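You operate a simulated robot arm through the tools that you are given. There is no shell and no other tool. Be economical: measure what you need, move in short steps, check, and stop when the job is done.

Carry out the task below with a simulated robot arm. There is one attempt and no reset: what you move stays moved.

## Task
Take the magnet and leave it on top of the round dolly.

Only the result counts: the job must be done as asked and must still hold three seconds after the hand-in. Knocking over, shifting, dropping, spilling or breaking anything else fails it.

## Robot
A 6-joint arm with a two-finger parallel gripper, fixed in place. Base frame: the origin is at the foot of the arm, x ahead of it, y to its left, z up; the work surface is at about z = 0. Units: mm, degrees, N and s.
With the tool pointing down near the work surface it reaches from about 160 to 420 mm from the base axis. Its first joint turns from -66.0 to 66.0 degrees. Payload 1.57 kg.
The TCP is the grasp point between the finger pads, 30 mm short of the fingertips. In the tool frame z runs along the fingers and y along their closing line. Largest opening 80 mm; finger width 17, thickness 12; the body of the gripper, 40 by 82 mm, starts 80 mm behind the TCP.
Orientation is that of the tool frame in the base frame, as [roll, pitch, yaw] about the fixed x, y, z axes, in that order (R = Rz(yaw) Ry(pitch) Rx(roll)). With the fingers straight down and closing along the base's y, the tool's x points along the base's -x, its y along +y and its z along -z.

## Interface
- The arm moves only by the tool nudge_tool. Its argument "motion" is a list of rows, each a list of 7 numbers: the shift along the base's x, y, z in mm, then the turn, a rotation vector about the base's x, y, z in rad, then the gripper command, from -1 (fully open) to 1 (shut), values between in proportion. In form: [[x, y, z, rx, ry, rz, hand], ...]. A call has 1 to 10 rows; each row is the pose to reach, as a shift and turn from the pose commanded when the call began. A row lasts 0.2 s, in which the tool goes at most 50 mm and 8.6 degrees; a call with a longer step from one row to the next is refused whole, and so is a gripper value outside its range. Where a pose cannot be reached the arm comes as near as it can. A force on the tool above 40 N (or 10 N above the force at the start of the call, whichever is more), or a blocked arm, ends the call early, and 0.2 s more pass. Each finger travels about 153 mm/s and halts on what it meets, pressing with about 41 N; the grip force reading is that of the motor and also rises with nothing between the fingers. The clock runs only during rows and for 0.2 s after the last one: add rows that repeat a pose to give the fingers time. It gives the time, the measured TCP pose, the force on the tool (base axes), the opening and the grip force at its end, in the units of the frame above (readings bear some noise).
- Cameras (640 x 400 px; columns grow to the right, rows downward): "scene" is fixed at [51.8, -322.5, 437.9]; the picture's right is [0.84, -0.54, 0.00], its down [-0.24, -0.37, -0.90] and it looks along [0.48, 0.76, -0.44] (base axes); focal length 352 px, centre (320, 200). "wrist" rides on the gripper at [72, -7, -122] in the tool frame; the picture's right is [0.09, 1.00, 0.00], its down [-0.84, 0.08, -0.54] and it looks along [-0.54, 0.05, 0.84] (tool axes); focal length 238 px, centre (320, 200).
- grab_frame(camera): a new picture of that camera. The clock stands still meanwhile.
- point_at(camera, pixels): for up to 12 pixels [column, row] of the newest picture of that camera ("zoom" is the newest enlarged one), the place [x, y, z] in the base frame of the surface seen there, good to about 3 mm. The clock stands still meanwhile.
- close_up(camera, box): a new picture of the part [left, top, right, bottom] of that camera's present view, enlarged. The clock stands still meanwhile.
- sign_off(): hands the job in; it is judged then, once.

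Go step by step. Measure first, check grasps and placings, and put right what went wrong. The budget is 60 turns and 22 pictures, counting those below and the enlarged ones. Unless the task says otherwise, let go and move clear before handing in, and close with one line.

The tools are called after "Emit:" as a command line: name --pt "numbers of a row" for each row, then --argument value for the rest, lists and objects as JSON in quotes. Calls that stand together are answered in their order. nudge_tool: Moves the arm, as the interface text tells. Its arguments: {"type":"object","properties":{"motion":{"type":"array","items":{"type":"array","items":{"type":"number"}}}},"required":["motion"]} The other tools are called the same way: grab_frame (camera) takes a picture; point_at (camera, pixels) gives the place of the surface under pixels of a picture; close_up (camera, box) takes an enlarged picture of a part of a camera's view; sign_off () hands the job in.

At the start:

```text
time_s: 0.0
eef_pos: [229.3, 5.8, 272.5]
tool_rot: [179.9, 0.1, -180.0]
force: [0.6, 0.1, -0.5]
finger_gap: 80.1
grasp_force: 0.1
```

scene: 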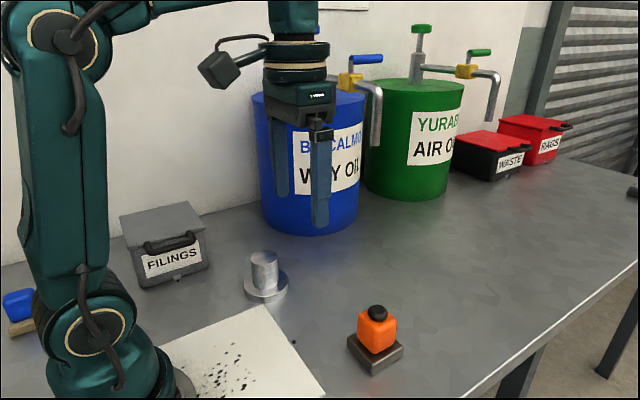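
wrist: 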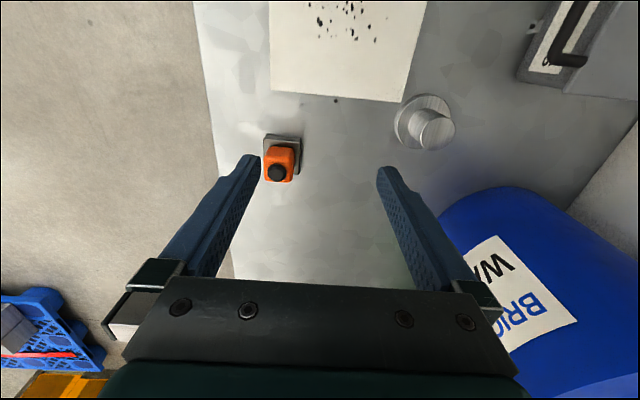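

The pictures show an orange block with a black knob at scene (377,330) and a silver round piece at (264,275). I'll enlarge both to identify them.

Emit:
close_up --camera "scene" --box '[220, 230, 420, 390]'

Emit:
close_up --camera "wrist" --box '[230, 70, 480, 230]'

Emit:
close_up --camera "scene" --box '[0, 200, 200, 400]'

```text
2.50 times, centred on (320, 310) of scene
```

zoom: 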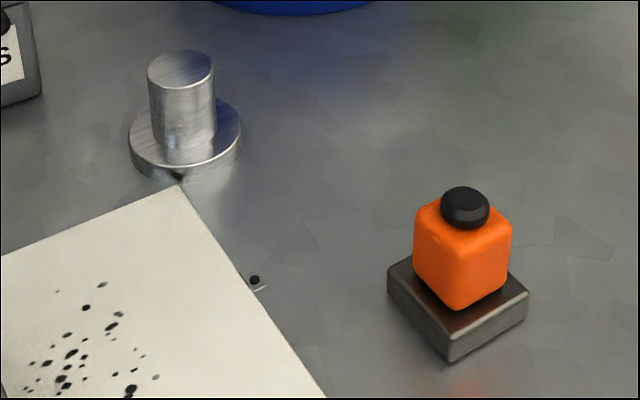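

```text
2.50 times, centred on (355, 150) of wrist
```

zoom: 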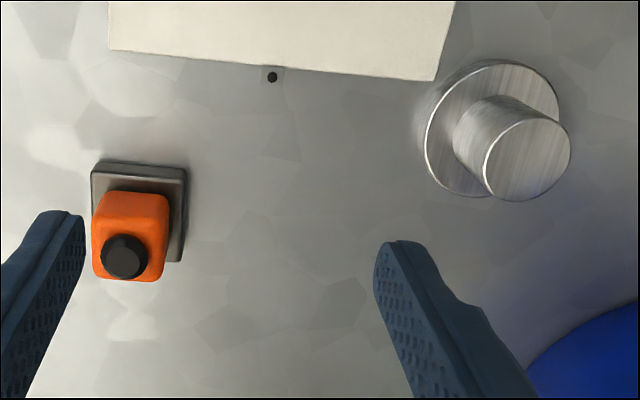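

```text
2.00 times, centred on (100, 300) of scene
```

zoom: 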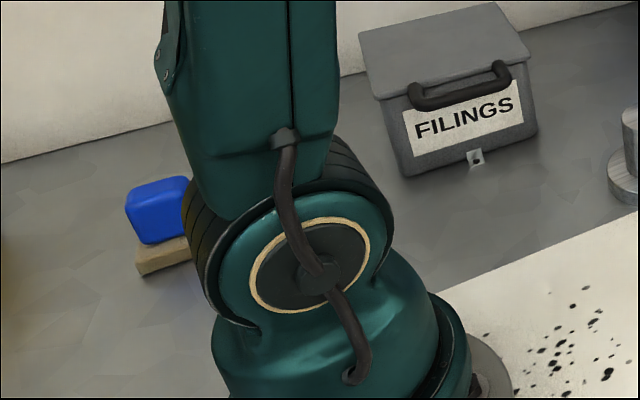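

The orange body with the black knob is most likely the magnet, sitting on a steel plate, and the round dolly is the silver disc with a post. I'll measure both.

Emit:
close_up --camera "scene" --box '[220, 230, 420, 390]'

Emit:
point_at --camera "zoom" --pixels '[[465, 200], [418, 210], [462, 245], [508, 235], [415, 270], [462, 300], [508, 290], [390, 270], [450, 340], [525, 295], [450, 357], [400, 268]]'

Emit:
point_at --camera "zoom" --pixels '[[180, 68], [152, 72], [209, 68], [180, 54], [180, 85], [135, 140], [238, 130], [180, 164], [180, 178], [255, 279], [258, 289], [300, 250]]'

Emit:
point_at --camera "wrist" --pixels '[[278, 172], [268, 150], [293, 150], [268, 178], [291, 178], [265, 137], [299, 140], [298, 172], [436, 133], [417, 128], [450, 120], [405, 140]]'

```text
2.50 times, centred on (320, 310) of scene
```

zoom: 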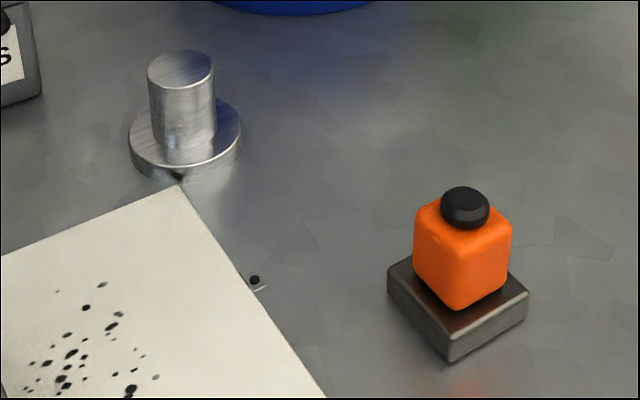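

```text
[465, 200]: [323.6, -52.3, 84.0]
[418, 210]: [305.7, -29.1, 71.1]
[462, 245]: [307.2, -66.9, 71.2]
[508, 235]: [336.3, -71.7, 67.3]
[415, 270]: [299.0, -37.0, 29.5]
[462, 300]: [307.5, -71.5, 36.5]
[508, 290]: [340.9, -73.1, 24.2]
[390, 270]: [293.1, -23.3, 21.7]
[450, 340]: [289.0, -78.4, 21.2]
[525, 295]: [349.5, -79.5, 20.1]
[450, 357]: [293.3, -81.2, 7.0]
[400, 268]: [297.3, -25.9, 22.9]
```

```text
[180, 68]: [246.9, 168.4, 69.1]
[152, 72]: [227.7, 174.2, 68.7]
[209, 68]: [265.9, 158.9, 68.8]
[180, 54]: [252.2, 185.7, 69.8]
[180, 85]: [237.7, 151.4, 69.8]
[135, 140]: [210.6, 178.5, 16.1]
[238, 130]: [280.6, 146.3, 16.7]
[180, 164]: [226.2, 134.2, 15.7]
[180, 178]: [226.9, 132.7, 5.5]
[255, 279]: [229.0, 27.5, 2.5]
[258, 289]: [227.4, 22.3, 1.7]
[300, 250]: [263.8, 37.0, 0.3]
```

```text
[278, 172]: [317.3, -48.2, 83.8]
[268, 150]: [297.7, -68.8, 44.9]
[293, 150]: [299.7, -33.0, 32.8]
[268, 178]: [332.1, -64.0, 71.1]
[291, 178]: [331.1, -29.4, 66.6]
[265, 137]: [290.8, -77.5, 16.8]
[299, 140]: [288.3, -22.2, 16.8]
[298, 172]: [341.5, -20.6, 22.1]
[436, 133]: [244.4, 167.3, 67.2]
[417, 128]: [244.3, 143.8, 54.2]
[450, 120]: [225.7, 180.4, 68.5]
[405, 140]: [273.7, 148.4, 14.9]
```

The orange body spans about x 299–340, y −71…−30, z 22–71. The dolly's post top is centred near (246.5, 167, 69). I'll move above the orange body with the gripper open and check where the drum is for clearance.

Emit:
nudge_tool --pt "30 -19 0 0 0 0 -1" --pt "60 -38 0 0 0 0 -1" --pt "90.5 -56 -30 0 0 0 -1" --pt "90.5 -56 -70 0 0 0 -1" --pt "90.5 -56 -110 0 0 0 -1" --pt "90.5 -56 -140 0 0 0 -1" --pt "90.5 -56 -140 0 0 0 -1"

Emit:
grab_frame --camera "scene"

Emit:
grab_frame --camera "wrist"

Emit:
point_at --camera "scene" --pixels '[[262, 210], [265, 120], [310, 230], [358, 215], [312, 120], [205, 265], [200, 235], [372, 140], [150, 285]]'

```text
time_s: 1.6
eef_pos: [317.9, -53.6, 131.6]
tool_rot: [179.8, 0.1, -179.9]
force: [-0.3, -0.6, -1.0]
finger_gap: 79.8
grasp_force: 0.1
```

```text
15 pictures are left
```

scene: 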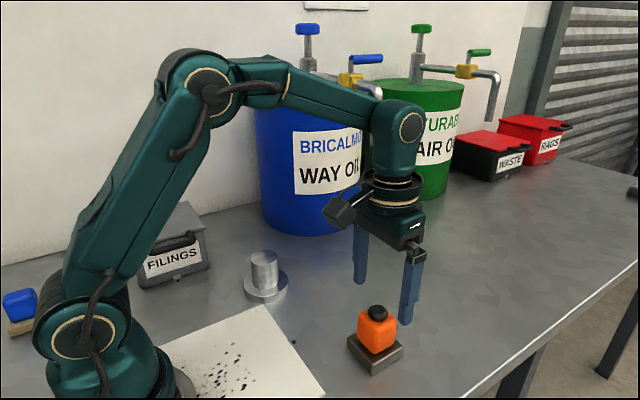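

```text
14 pictures are left
```

wrist: 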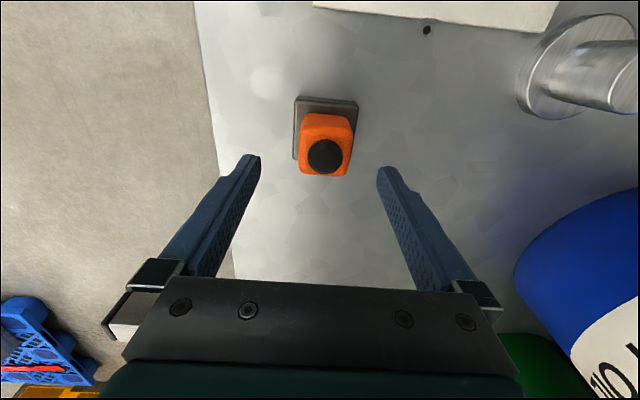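

```text
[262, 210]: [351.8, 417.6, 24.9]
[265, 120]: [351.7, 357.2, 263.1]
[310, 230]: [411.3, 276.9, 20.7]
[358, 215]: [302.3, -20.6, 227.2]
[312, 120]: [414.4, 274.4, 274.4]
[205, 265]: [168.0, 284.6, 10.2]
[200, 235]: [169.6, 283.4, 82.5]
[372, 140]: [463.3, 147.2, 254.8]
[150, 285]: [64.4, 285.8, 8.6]
```

The drum is well clear of the dolly. I'll refine the magnet's position from this wrist view before descending.

Emit:
point_at --camera "wrist" --pixels '[[325, 156], [303, 135], [303, 165], [350, 135], [348, 165], [325, 116], [325, 172], [296, 150], [356, 110], [355, 150], [297, 100], [326, 140]]'

```text
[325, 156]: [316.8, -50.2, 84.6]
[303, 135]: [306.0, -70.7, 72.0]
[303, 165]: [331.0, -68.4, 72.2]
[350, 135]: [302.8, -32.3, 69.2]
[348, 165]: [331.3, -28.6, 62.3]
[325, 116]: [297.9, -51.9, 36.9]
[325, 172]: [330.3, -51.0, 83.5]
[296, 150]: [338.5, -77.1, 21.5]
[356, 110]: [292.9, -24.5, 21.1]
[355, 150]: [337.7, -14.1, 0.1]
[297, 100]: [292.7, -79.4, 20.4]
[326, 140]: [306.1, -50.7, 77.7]
```

The body's centre is at about (319, −50.5). I'll descend so the fingertips stay about 5 mm above the plate.

Emit:
nudge_tool --pt "1 2 -30 0 0 0 -1" --pt "1 2 -55 0 0 0 -1" --pt "1 2 -73 0 0 0 -1" --pt "1 2 -73 0 0 0 -1" --pt "1 2 -73 0 0 0 -1"

```text
time_s: 2.8
eef_pos: [320.0, -49.0, 56.5]
tool_rot: [179.9, 0.1, -180.0]
force: [-0.4, -0.1, -0.1]
finger_gap: 80.1
grasp_force: 0.1
```

The TCP is at (320, −49, 56.5) with no contact. I'll close the fingers gently and check.

Emit:
nudge_tool --pt "0 -1 0 0 0 0 -0.3" --pt "0 -1 0 0 0 0 0.1" --pt "0 -1 0 0 0 0 0.5" --pt "0 -1 0 0 0 0 1" --pt "0 -1 0 0 0 0 1"

Emit:
close_up --camera "scene" --box '[300, 230, 460, 390]'

```text
time_s: 4.0
eef_pos: [320.7, -48.8, 58.6]
tool_rot: [179.8, 0.0, 180.0]
force: [0.0, 2.1, -0.7]
finger_gap: 43.9
grasp_force: 41.0
```

```text
2.50 times, centred on (380, 310) of scene
```

zoom: 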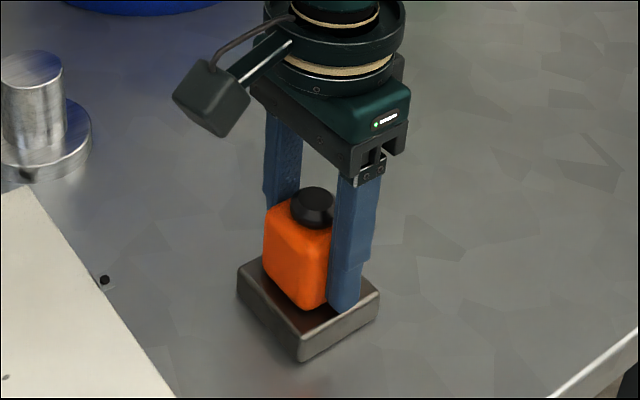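

The gap is 43.9 mm at 41 N, so the body is held. I'll make a very small lift to see whether it is stuck to the plate.

Emit:
nudge_tool --pt "0 -1 2 0 0 0 1" --pt "0 -1 4 0 0 0 1" --pt "0 -1 6 0 0 0 1" --pt "0 -1 6 0 0 0 1"

Emit:
close_up --camera "scene" --box '[300, 230, 460, 390]'

```text
time_s: 5.0
eef_pos: [320.3, -50.7, 64.8]
tool_rot: [179.9, 0.1, 180.0]
force: [-0.2, 0.4, -3.5]
finger_gap: 44.0
grasp_force: 40.8
```

```text
2.50 times, centred on (380, 310) of scene
```

zoom: 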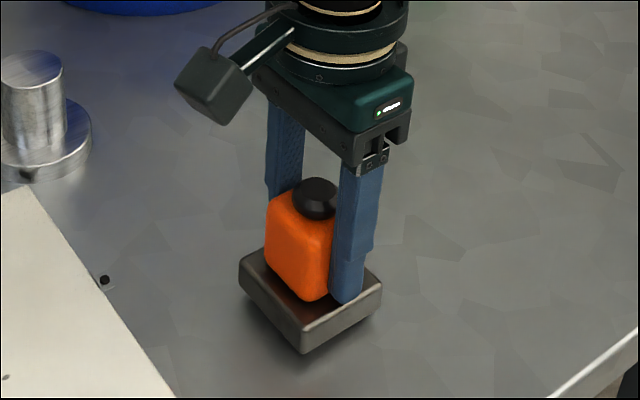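

The plate rose with the orange body at a load of only about 3.5 N, with the whole thing rigid. So base, body and knob look like one magnet tool. I'll lift it high and look underneath to confirm before carrying it.

Emit:
nudge_tool --pt "0 0 15 0 0 0 1" --pt "0 0 35 0 0 0 1" --pt "0 0 60 0 0 0 1" --pt "0 0 85 0 0 0 1" --pt "0 0 110 0 0 0 1" --pt "0 0 125 0 0 0 1" --pt "0 0 125 0 0 0 1"

Emit:
close_up --camera "scene" --box '[240, 130, 480, 330]'

```text
time_s: 6.6
eef_pos: [321.1, -50.0, 190.3]
tool_rot: [179.9, 0.1, -179.9]
force: [0.9, 0.2, -4.4]
finger_gap: 43.5
grasp_force: 40.9
```

```text
2.00 times, centred on (360, 230) of scene
```

zoom: 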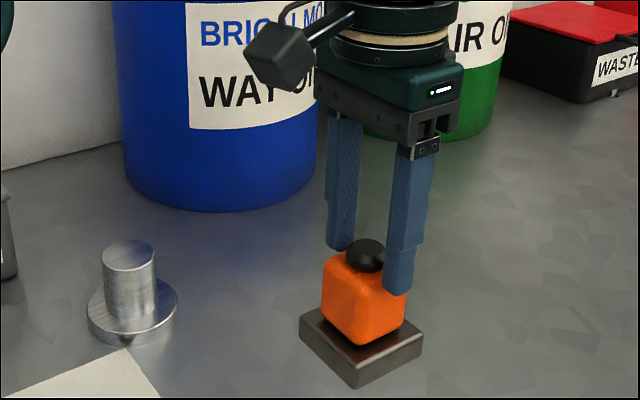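

The fingertips now look higher on the body than before (zoom tip at (397,293) against the body's bottom at (355,342)), so it may be slipping. I'll measure this.

Emit:
point_at --camera "zoom" --pixels '[[397, 290], [365, 245], [365, 280], [365, 335], [358, 370], [358, 384], [303, 325], [420, 345], [345, 245], [390, 270]]'

Emit:
nudge_tool --pt "0 0 0 0 0 0 1" --pt "0 0 0 0 0 0 1"

Emit:
close_up --camera "scene" --box '[240, 130, 480, 330]'

```text
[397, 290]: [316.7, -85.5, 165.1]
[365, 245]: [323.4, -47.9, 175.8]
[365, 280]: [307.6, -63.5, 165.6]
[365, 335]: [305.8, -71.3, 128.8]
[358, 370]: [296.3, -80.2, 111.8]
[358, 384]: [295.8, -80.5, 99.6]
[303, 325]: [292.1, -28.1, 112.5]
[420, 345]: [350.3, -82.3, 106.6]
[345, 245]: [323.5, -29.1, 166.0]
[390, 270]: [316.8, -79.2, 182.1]
```

```text
time_s: 7.2
eef_pos: [320.8, -49.5, 191.9]
tool_rot: [179.9, 0.1, 180.0]
force: [-0.2, 0.7, -3.9]
finger_gap: 43.7
grasp_force: 41.0
```

```text
2.00 times, centred on (360, 230) of scene
```

zoom: 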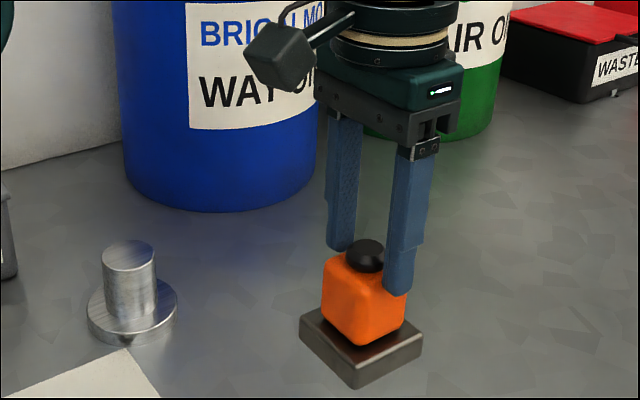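

The body's top is at z 166 with the TCP at 191, so it slid about 38 mm down the fingers while lifting. It isn't slipping while still. I'll lower it gently straight down to regrasp it more securely.

Emit:
nudge_tool --pt "0 0 -2 0 0 0 1" --pt "0 0 -6 0 0 0 1" --pt "0 0 -12 0 0 0 1" --pt "0 0 -19 0 0 0 1" --pt "0 0 -26 0 0 0 1" --pt "0 0 -33 0 0 0 1" --pt "0 0 -40 0 0 0 1" --pt "0 0 -45 0 0 0 1" --pt "0 0 -48 0 0 0 1" --pt "0 0 -49 0 0 0 1"

Emit:
close_up --camera "scene" --box '[280, 180, 480, 380]'

Emit:
point_at --camera "zoom" --pixels '[[320, 190], [320, 200], [330, 200], [320, 220], [310, 240], [310, 260], [310, 280], [310, 300], [300, 320], [300, 330], [300, 345]]'

```text
time_s: 9.4
eef_pos: [320.5, -51.0, 140.0]
tool_rot: [179.9, 0.1, 180.0]
force: [0.2, 0.0, -3.9]
finger_gap: 43.5
grasp_force: 41.4
```

```text
2.00 times, centred on (380, 280) of scene
```

zoom: 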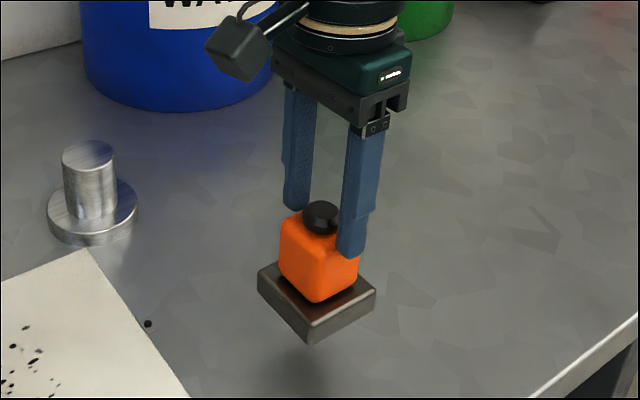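

```text
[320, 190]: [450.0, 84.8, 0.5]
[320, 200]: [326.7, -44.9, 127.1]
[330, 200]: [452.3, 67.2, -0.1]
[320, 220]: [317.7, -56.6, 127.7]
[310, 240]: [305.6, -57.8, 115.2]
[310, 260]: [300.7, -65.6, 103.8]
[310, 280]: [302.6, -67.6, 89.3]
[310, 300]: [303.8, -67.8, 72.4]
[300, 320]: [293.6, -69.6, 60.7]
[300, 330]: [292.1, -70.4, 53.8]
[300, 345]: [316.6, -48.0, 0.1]
```

There was no further slip on the slow descent: the knob top is at z 128, so the bottom is about 44 mm up. I'll continue down until it touches.

Emit:
nudge_tool --pt "0 0 -4 0 0 0 1" --pt "0 0 -10 0 0 0 1" --pt "0 0 -17 0 0 0 1" --pt "0 0 -24 0 0 0 1" --pt "0 0 -31 0 0 0 1" --pt "0 0 -36 0 0 0 1" --pt "0 0 -39 0 0 0 1" --pt "0 0 -41 0 0 0 1" --pt "0 0 -43 0 0 0 1" --pt "0 0 -44 0 0 0 1"

```text
time_s: 11.6
eef_pos: [320.9, -50.5, 97.0]
tool_rot: [179.9, 0.2, -180.0]
force: [0.3, 0.8, -3.2]
finger_gap: 43.9
grasp_force: 40.7
```

The load is still −3.2 N, so it may not be down yet. I'll continue in 1 mm steps.

Emit:
nudge_tool --pt "0 0 -1 0 0 0 1" --pt "0 0 -2 0 0 0 1" --pt "0 0 -3 0 0 0 1" --pt "0 0 -3 0 0 0 1"

Emit:
close_up --camera "scene" --box '[300, 230, 460, 390]'

Emit:
point_at --camera "zoom" --pixels '[[315, 195], [315, 205], [305, 225], [300, 240], [300, 330], [270, 310], [340, 335], [305, 345], [305, 355]]'

```text
time_s: 12.6
eef_pos: [322.2, -51.9, 95.5]
tool_rot: [-180.0, 0.3, 180.0]
force: [-4.8, 3.1, 35.2]
finger_gap: 43.7
grasp_force: 40.7
```

```text
2.50 times, centred on (380, 310) of scene
```

zoom: 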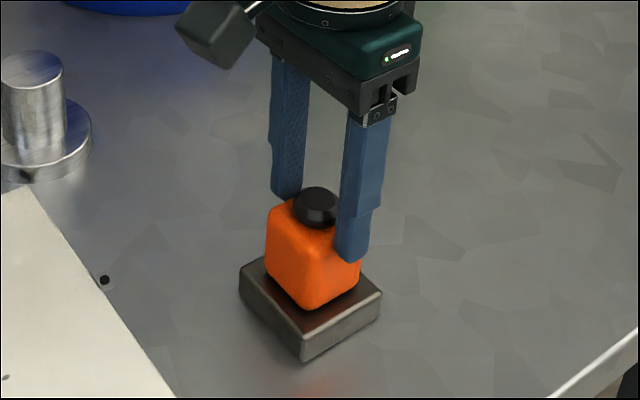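

```text
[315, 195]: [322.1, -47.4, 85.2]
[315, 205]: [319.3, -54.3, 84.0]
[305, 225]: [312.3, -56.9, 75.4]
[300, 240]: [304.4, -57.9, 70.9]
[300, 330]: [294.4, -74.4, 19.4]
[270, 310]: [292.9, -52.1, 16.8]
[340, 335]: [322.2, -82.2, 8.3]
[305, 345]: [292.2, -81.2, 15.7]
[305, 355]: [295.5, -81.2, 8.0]
```

It is on the table, and the grip carried a 35 N push without sliding, so the grip itself is firm. I'll open, go down for a deep grip again and then lift much more slowly, leaving plenty of margin.

Emit:
nudge_tool --pt "0 0 2 0 0 0 1" --pt "0 0 2 0 0 0 0.2" --pt "0 0 2 0 0 0 -0.6" --pt "0 0 2 0 0 0 -0.6" --pt "0 0 -8 0 0 0 -0.6" --pt "0 0 -20 0 0 0 -0.6" --pt "0 0 -30 0 0 0 -0.6" --pt "0 0 -36 0 0 0 -0.6" --pt "0 0 -36 0 0 0 -0.6"

```text
time_s: 14.6
eef_pos: [321.3, -50.8, 57.5]
tool_rot: [179.9, 0.0, -179.9]
force: [0.3, 0.3, -0.3]
finger_gap: 63.8
grasp_force: 0.0
```

The TCP is at z 57.5 and free. I'll close firmly, then do a slow lift of a few millimetres.

Emit:
nudge_tool --pt "0 0 0 0 0 0 0" --pt "0 0 0 0 0 0 0.5" --pt "0 0 0 0 0 0 1" --pt "0 0 0 0 0 0 1" --pt "0 0 1 0 0 0 1" --pt "0 0 3 0 0 0 1" --pt "0 0 6 0 0 0 1" --pt "0 0 10 0 0 0 1" --pt "0 0 14 0 0 0 1" --pt "0 0 18 0 0 0 1"

Emit:
close_up --camera "scene" --box '[300, 220, 460, 380]'

Emit:
point_at --camera "zoom" --pixels '[[315, 180], [315, 190], [315, 200], [315, 210], [300, 240], [300, 330], [300, 345], [345, 300]]'

```text
time_s: 16.8
eef_pos: [320.1, -50.5, 75.1]
tool_rot: [179.9, 0.2, -180.0]
force: [0.2, 0.3, -4.2]
finger_gap: 43.7
grasp_force: 41.0
```

```text
2.50 times, centred on (380, 300) of scene
```

zoom: 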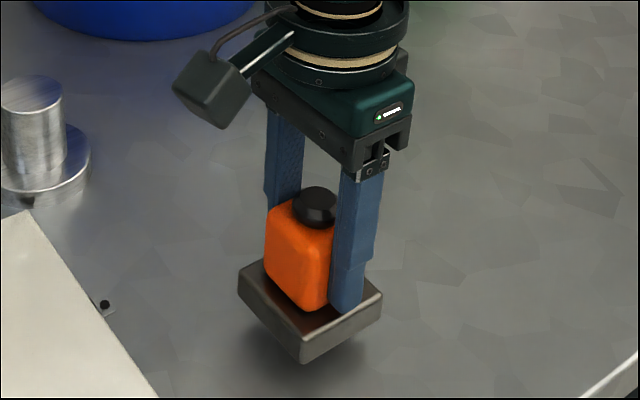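

```text
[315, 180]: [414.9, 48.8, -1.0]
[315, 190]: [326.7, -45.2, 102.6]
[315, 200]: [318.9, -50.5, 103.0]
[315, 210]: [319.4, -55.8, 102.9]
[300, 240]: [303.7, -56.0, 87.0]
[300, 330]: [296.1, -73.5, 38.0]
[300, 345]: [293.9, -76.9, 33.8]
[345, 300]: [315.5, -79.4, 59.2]
```

The knob top is at z 103, risen exactly with the tool, so there is no slip with slow motion. I'll continue at the same gentle pace.

Emit:
nudge_tool --pt "0 0 2 0 0 0 1" --pt "0 0 6 0 0 0 1" --pt "0 0 11 0 0 0 1" --pt "0 0 17 0 0 0 1" --pt "0 0 23 0 0 0 1" --pt "0 0 29 0 0 0 1" --pt "0 0 35 0 0 0 1" --pt "0 0 40 0 0 0 1" --pt "0 0 44 0 0 0 1" --pt "0 0 46 0 0 0 1"

Emit:
close_up --camera "scene" --box '[280, 160, 480, 360]'

Emit:
point_at --camera "zoom" --pixels '[[320, 170], [320, 180], [320, 190], [320, 200], [310, 240], [300, 300]]'

```text
time_s: 19.0
eef_pos: [322.4, -51.6, 122.2]
tool_rot: [179.9, 0.0, -180.0]
force: [0.2, 0.5, -3.6]
finger_gap: 43.7
grasp_force: 41.1
```

```text
2.00 times, centred on (380, 260) of scene
```

zoom: 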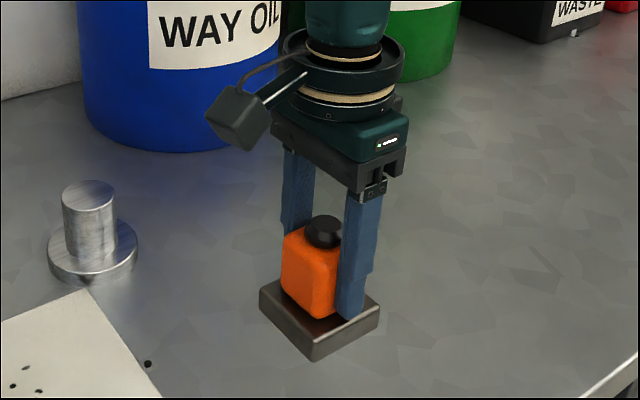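

```text
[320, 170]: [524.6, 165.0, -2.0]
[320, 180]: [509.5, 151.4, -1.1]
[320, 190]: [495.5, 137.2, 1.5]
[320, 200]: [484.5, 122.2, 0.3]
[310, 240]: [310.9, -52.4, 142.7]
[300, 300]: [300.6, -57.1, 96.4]
```

It is still held deep with no slip. I'll rise a bit more while beginning to move gently toward the dolly.

Emit:
nudge_tool --pt "0 0 2 0 0 0 1" --pt "0 0 7 0 0 0 1" --pt "0 0 13 0 0 0 1" --pt "0 2 19 0 0 0 1" --pt "0 7 25 0 0 0 1" --pt "0 14 31 0 0 0 1" --pt "0 22 36 0 0 0 1" --pt "0 30 39 0 0 0 1" --pt "0 37 40 0 0 0 1" --pt "0 40 40 0 0 0 1"

Emit:
nudge_tool --pt "-1 4 0 0 0 0 1" --pt "-3 12 0 0 0 0 1" --pt "-6 22 0 0 0 0 1" --pt "-10 33 0 0 0 0 1" --pt "-14 44 0 0 0 0 1" --pt "-18 55 0 0 0 0 1" --pt "-22 66 0 0 0 0 1" --pt "-25 76 0 0 0 0 1" --pt "-27 84 0 0 0 0 1" --pt "-28 88 0 0 0 0 1"

Emit:
grab_frame --camera "scene"

```text
time_s: 21.2
eef_pos: [320.8, -9.8, 162.1]
tool_rot: [179.9, 0.1, 180.0]
force: [-0.1, 0.2, -4.3]
finger_gap: 43.8
grasp_force: 41.5
```

```text
time_s: 23.4
eef_pos: [291.4, 77.1, 163.3]
tool_rot: [179.9, 0.1, 179.9]
force: [-0.1, 0.5, -3.7]
finger_gap: 43.9
grasp_force: 40.9
```

```text
5 pictures are left
```

scene: 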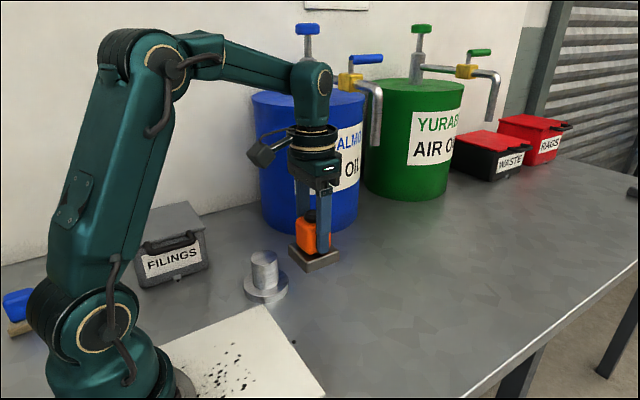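

It's held well and the path is clear. I'll check for slip from this frame and continue to above the dolly.

Emit:
point_at --camera "scene" --pixels '[[309, 215], [305, 222], [300, 235], [318, 262], [318, 270], [292, 248], [339, 252], [308, 258]]'

Emit:
nudge_tool --pt "-1 4 0 0 0 0 1" --pt "-4 12 0 0 0 0 1" --pt "-9 22 0 0 0 0 1" --pt "-15 33 0 0 0 0 1" --pt "-21 44 0 0 0 0 1" --pt "-27 55 0 0 0 0 1" --pt "-33 66 0 0 0 0 1" --pt "-38 76 0 0 0 0 1" --pt "-42 85 0 0 0 0 1" --pt "-43.5 90 0 0 0 0 1"

Emit:
nudge_tool --pt "0 0 0 0 0 0 1" --pt "0 0 0 0 0 0 1"

Emit:
close_up --camera "scene" --box '[180, 150, 380, 310]'

```text
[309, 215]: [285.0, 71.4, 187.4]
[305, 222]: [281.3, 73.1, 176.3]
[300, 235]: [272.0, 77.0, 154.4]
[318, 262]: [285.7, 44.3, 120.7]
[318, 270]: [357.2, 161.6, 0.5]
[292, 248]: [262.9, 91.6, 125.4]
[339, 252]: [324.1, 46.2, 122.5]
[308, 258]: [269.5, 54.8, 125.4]
```

```text
time_s: 25.6
eef_pos: [250.6, 167.4, 163.4]
tool_rot: [-179.9, 0.2, -180.0]
force: [0.2, -0.4, -4.3]
finger_gap: 43.8
grasp_force: 41.1
```

```text
time_s: 26.2
eef_pos: [250.3, 167.8, 163.3]
tool_rot: [179.9, 0.2, 180.0]
force: [0.8, -0.7, -3.2]
finger_gap: 43.9
grasp_force: 40.9
```

```text
2.50 times, centred on (280, 230) of scene
```

zoom: 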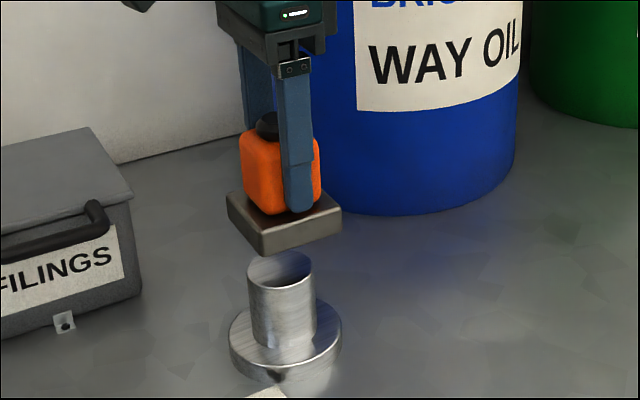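

The magnet is above the post. I'll measure the plate corners and post top to fine-align.

Emit:
point_at --camera "zoom" --pixels '[[229, 200], [262, 234], [338, 213], [262, 250], [250, 272], [309, 262], [280, 285], [280, 262], [300, 240], [268, 118]]'

```text
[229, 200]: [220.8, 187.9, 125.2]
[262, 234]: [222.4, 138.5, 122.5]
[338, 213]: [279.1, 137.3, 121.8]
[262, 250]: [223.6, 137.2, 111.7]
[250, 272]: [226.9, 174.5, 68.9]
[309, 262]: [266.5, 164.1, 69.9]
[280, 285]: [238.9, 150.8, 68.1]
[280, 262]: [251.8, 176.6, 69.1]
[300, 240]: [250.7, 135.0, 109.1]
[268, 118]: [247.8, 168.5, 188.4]
```

The plate centre is at about (250, 166) and the post centre at (246.5, 168), with a gap of about 35 mm. I'll shift −3, +1 and lower most of the way.

Emit:
nudge_tool --pt "-1 0.5 -2 0 0 0 1" --pt "-2 1 -6 0 0 0 1" --pt "-3 1 -11 0 0 0 1" --pt "-3 1 -16 0 0 0 1" --pt "-3 1 -21 0 0 0 1" --pt "-3 1 -25 0 0 0 1" --pt "-3 1 -28 0 0 0 1" --pt "-3 1 -30 0 0 0 1" --pt "-3 1 -31 0 0 0 1"

Emit:
nudge_tool --pt "0 0 -1 0 0 0 1" --pt "0 0 -1 0 0 0 1"

```text
time_s: 28.2
eef_pos: [245.5, 168.4, 131.6]
tool_rot: [179.9, 0.1, -180.0]
force: [0.1, 0.2, -2.8]
finger_gap: 43.9
grasp_force: 40.7
```

```text
time_s: 28.8
eef_pos: [246.6, 167.6, 130.0]
tool_rot: [179.9, 0.1, -179.9]
force: [0.3, -0.3, -3.7]
finger_gap: 43.7
grasp_force: 40.8
```

There's no contact yet at z 130. I'll go down one millimetre at a time.

Emit:
nudge_tool --pt "0 0 -1 0 0 0 1" --pt "0 0 -1 0 0 0 1"

Emit:
nudge_tool --pt "0 0 -1 0 0 0 1" --pt "0 0 -1 0 0 0 1"

```text
time_s: 29.4
eef_pos: [245.7, 167.4, 128.8]
tool_rot: [179.9, 0.1, 180.0]
force: [-2.7, -0.3, 2.9]
finger_gap: 43.7
grasp_force: 40.9
```

```text
time_s: 30.0
eef_pos: [247.1, 168.5, 128.8]
tool_rot: [179.9, 0.2, -180.0]
force: [-3.0, -0.1, 19.2]
finger_gap: 43.7
grasp_force: 41.0
```

Contact: the force is now +19 N upward. I'll ease off 1 mm and check the picture before releasing.

Emit:
nudge_tool --pt "0 0 0.8 0 0 0 1" --pt "0 0 0.8 0 0 0 1"

Emit:
close_up --camera "scene" --box '[180, 150, 380, 310]'

Emit:
point_at --camera "zoom" --pixels '[[225, 240], [255, 275], [262, 275], [335, 255], [262, 295], [268, 158], [135, 340], [230, 345], [341, 335], [282, 375]]'

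```text
time_s: 30.6
eef_pos: [247.0, 168.5, 127.5]
tool_rot: [179.9, 0.1, -179.9]
force: [-3.3, 0.5, 3.8]
finger_gap: 43.7
grasp_force: 41.6
```

```text
2.50 times, centred on (280, 230) of scene
```

zoom: 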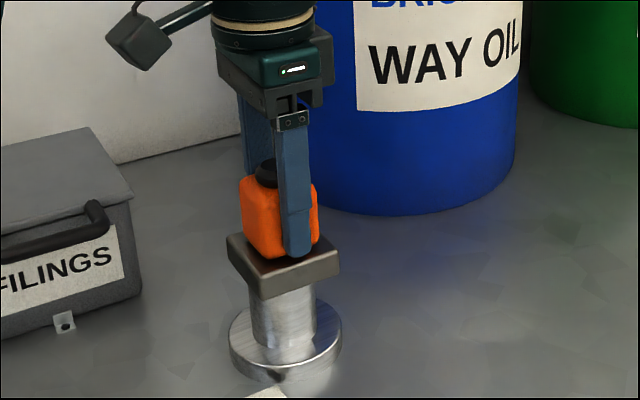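

```text
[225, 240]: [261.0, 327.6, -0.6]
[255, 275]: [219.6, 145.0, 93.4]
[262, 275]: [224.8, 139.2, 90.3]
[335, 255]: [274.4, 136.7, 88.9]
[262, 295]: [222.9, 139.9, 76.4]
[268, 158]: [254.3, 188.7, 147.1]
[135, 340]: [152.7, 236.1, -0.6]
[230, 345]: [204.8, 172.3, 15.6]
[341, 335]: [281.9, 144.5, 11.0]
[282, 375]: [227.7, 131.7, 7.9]
```

The base sits centred and level on the post. I'll release gently, symmetric about the body, then withdraw straight up.

Emit:
nudge_tool --pt "0 0 0 0 0 0 0.1" --pt "0 0 0 0 0 0 -0.2" --pt "0 0 0 0 0 0 -0.6" --pt "0 0 0 0 0 0 -0.6"

Emit:
nudge_tool --pt "0 0 10 0 0 0 -0.6" --pt "0 0 25 0 0 0 -0.6" --pt "0 0 45 0 0 0 -0.6" --pt "0 0 70 0 0 0 -0.6" --pt "0 0 100 0 0 0 -0.6" --pt "0 0 120 0 0 0 -0.6" --pt "0 0 120 0 0 0 -0.6" --pt "0 0 120 0 0 0 -0.6"

Emit:
grab_frame --camera "scene"

```text
time_s: 31.6
eef_pos: [246.7, 169.0, 128.8]
tool_rot: [179.8, 0.1, -179.9]
force: [-0.3, -0.4, 0.2]
finger_gap: 63.8
grasp_force: 0.0
```

```text
time_s: 33.4
eef_pos: [247.4, 167.8, 249.9]
tool_rot: [179.9, 0.1, 179.9]
force: [0.4, -0.5, 0.7]
finger_gap: 64.1
grasp_force: 0.1
```

```text
2 pictures are left
```

scene: 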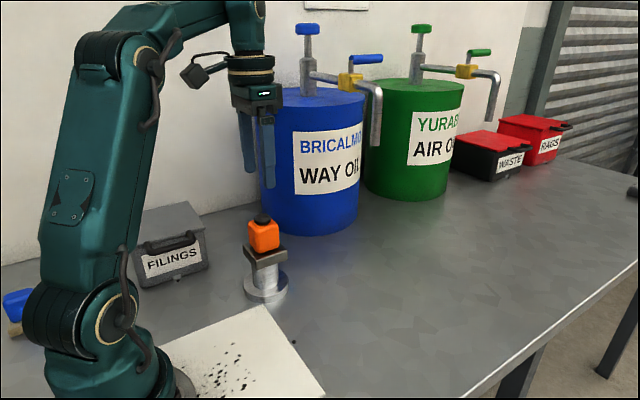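

The magnet stands upright and centred on the dolly's post at (264,245), and the arm is clear. I'm handing in.

Emit:
sign_off

```text
The job is handed in.
```

The magnet is standing upright on top of the round dolly's post, with the gripper released and clear, and the job is handed in.
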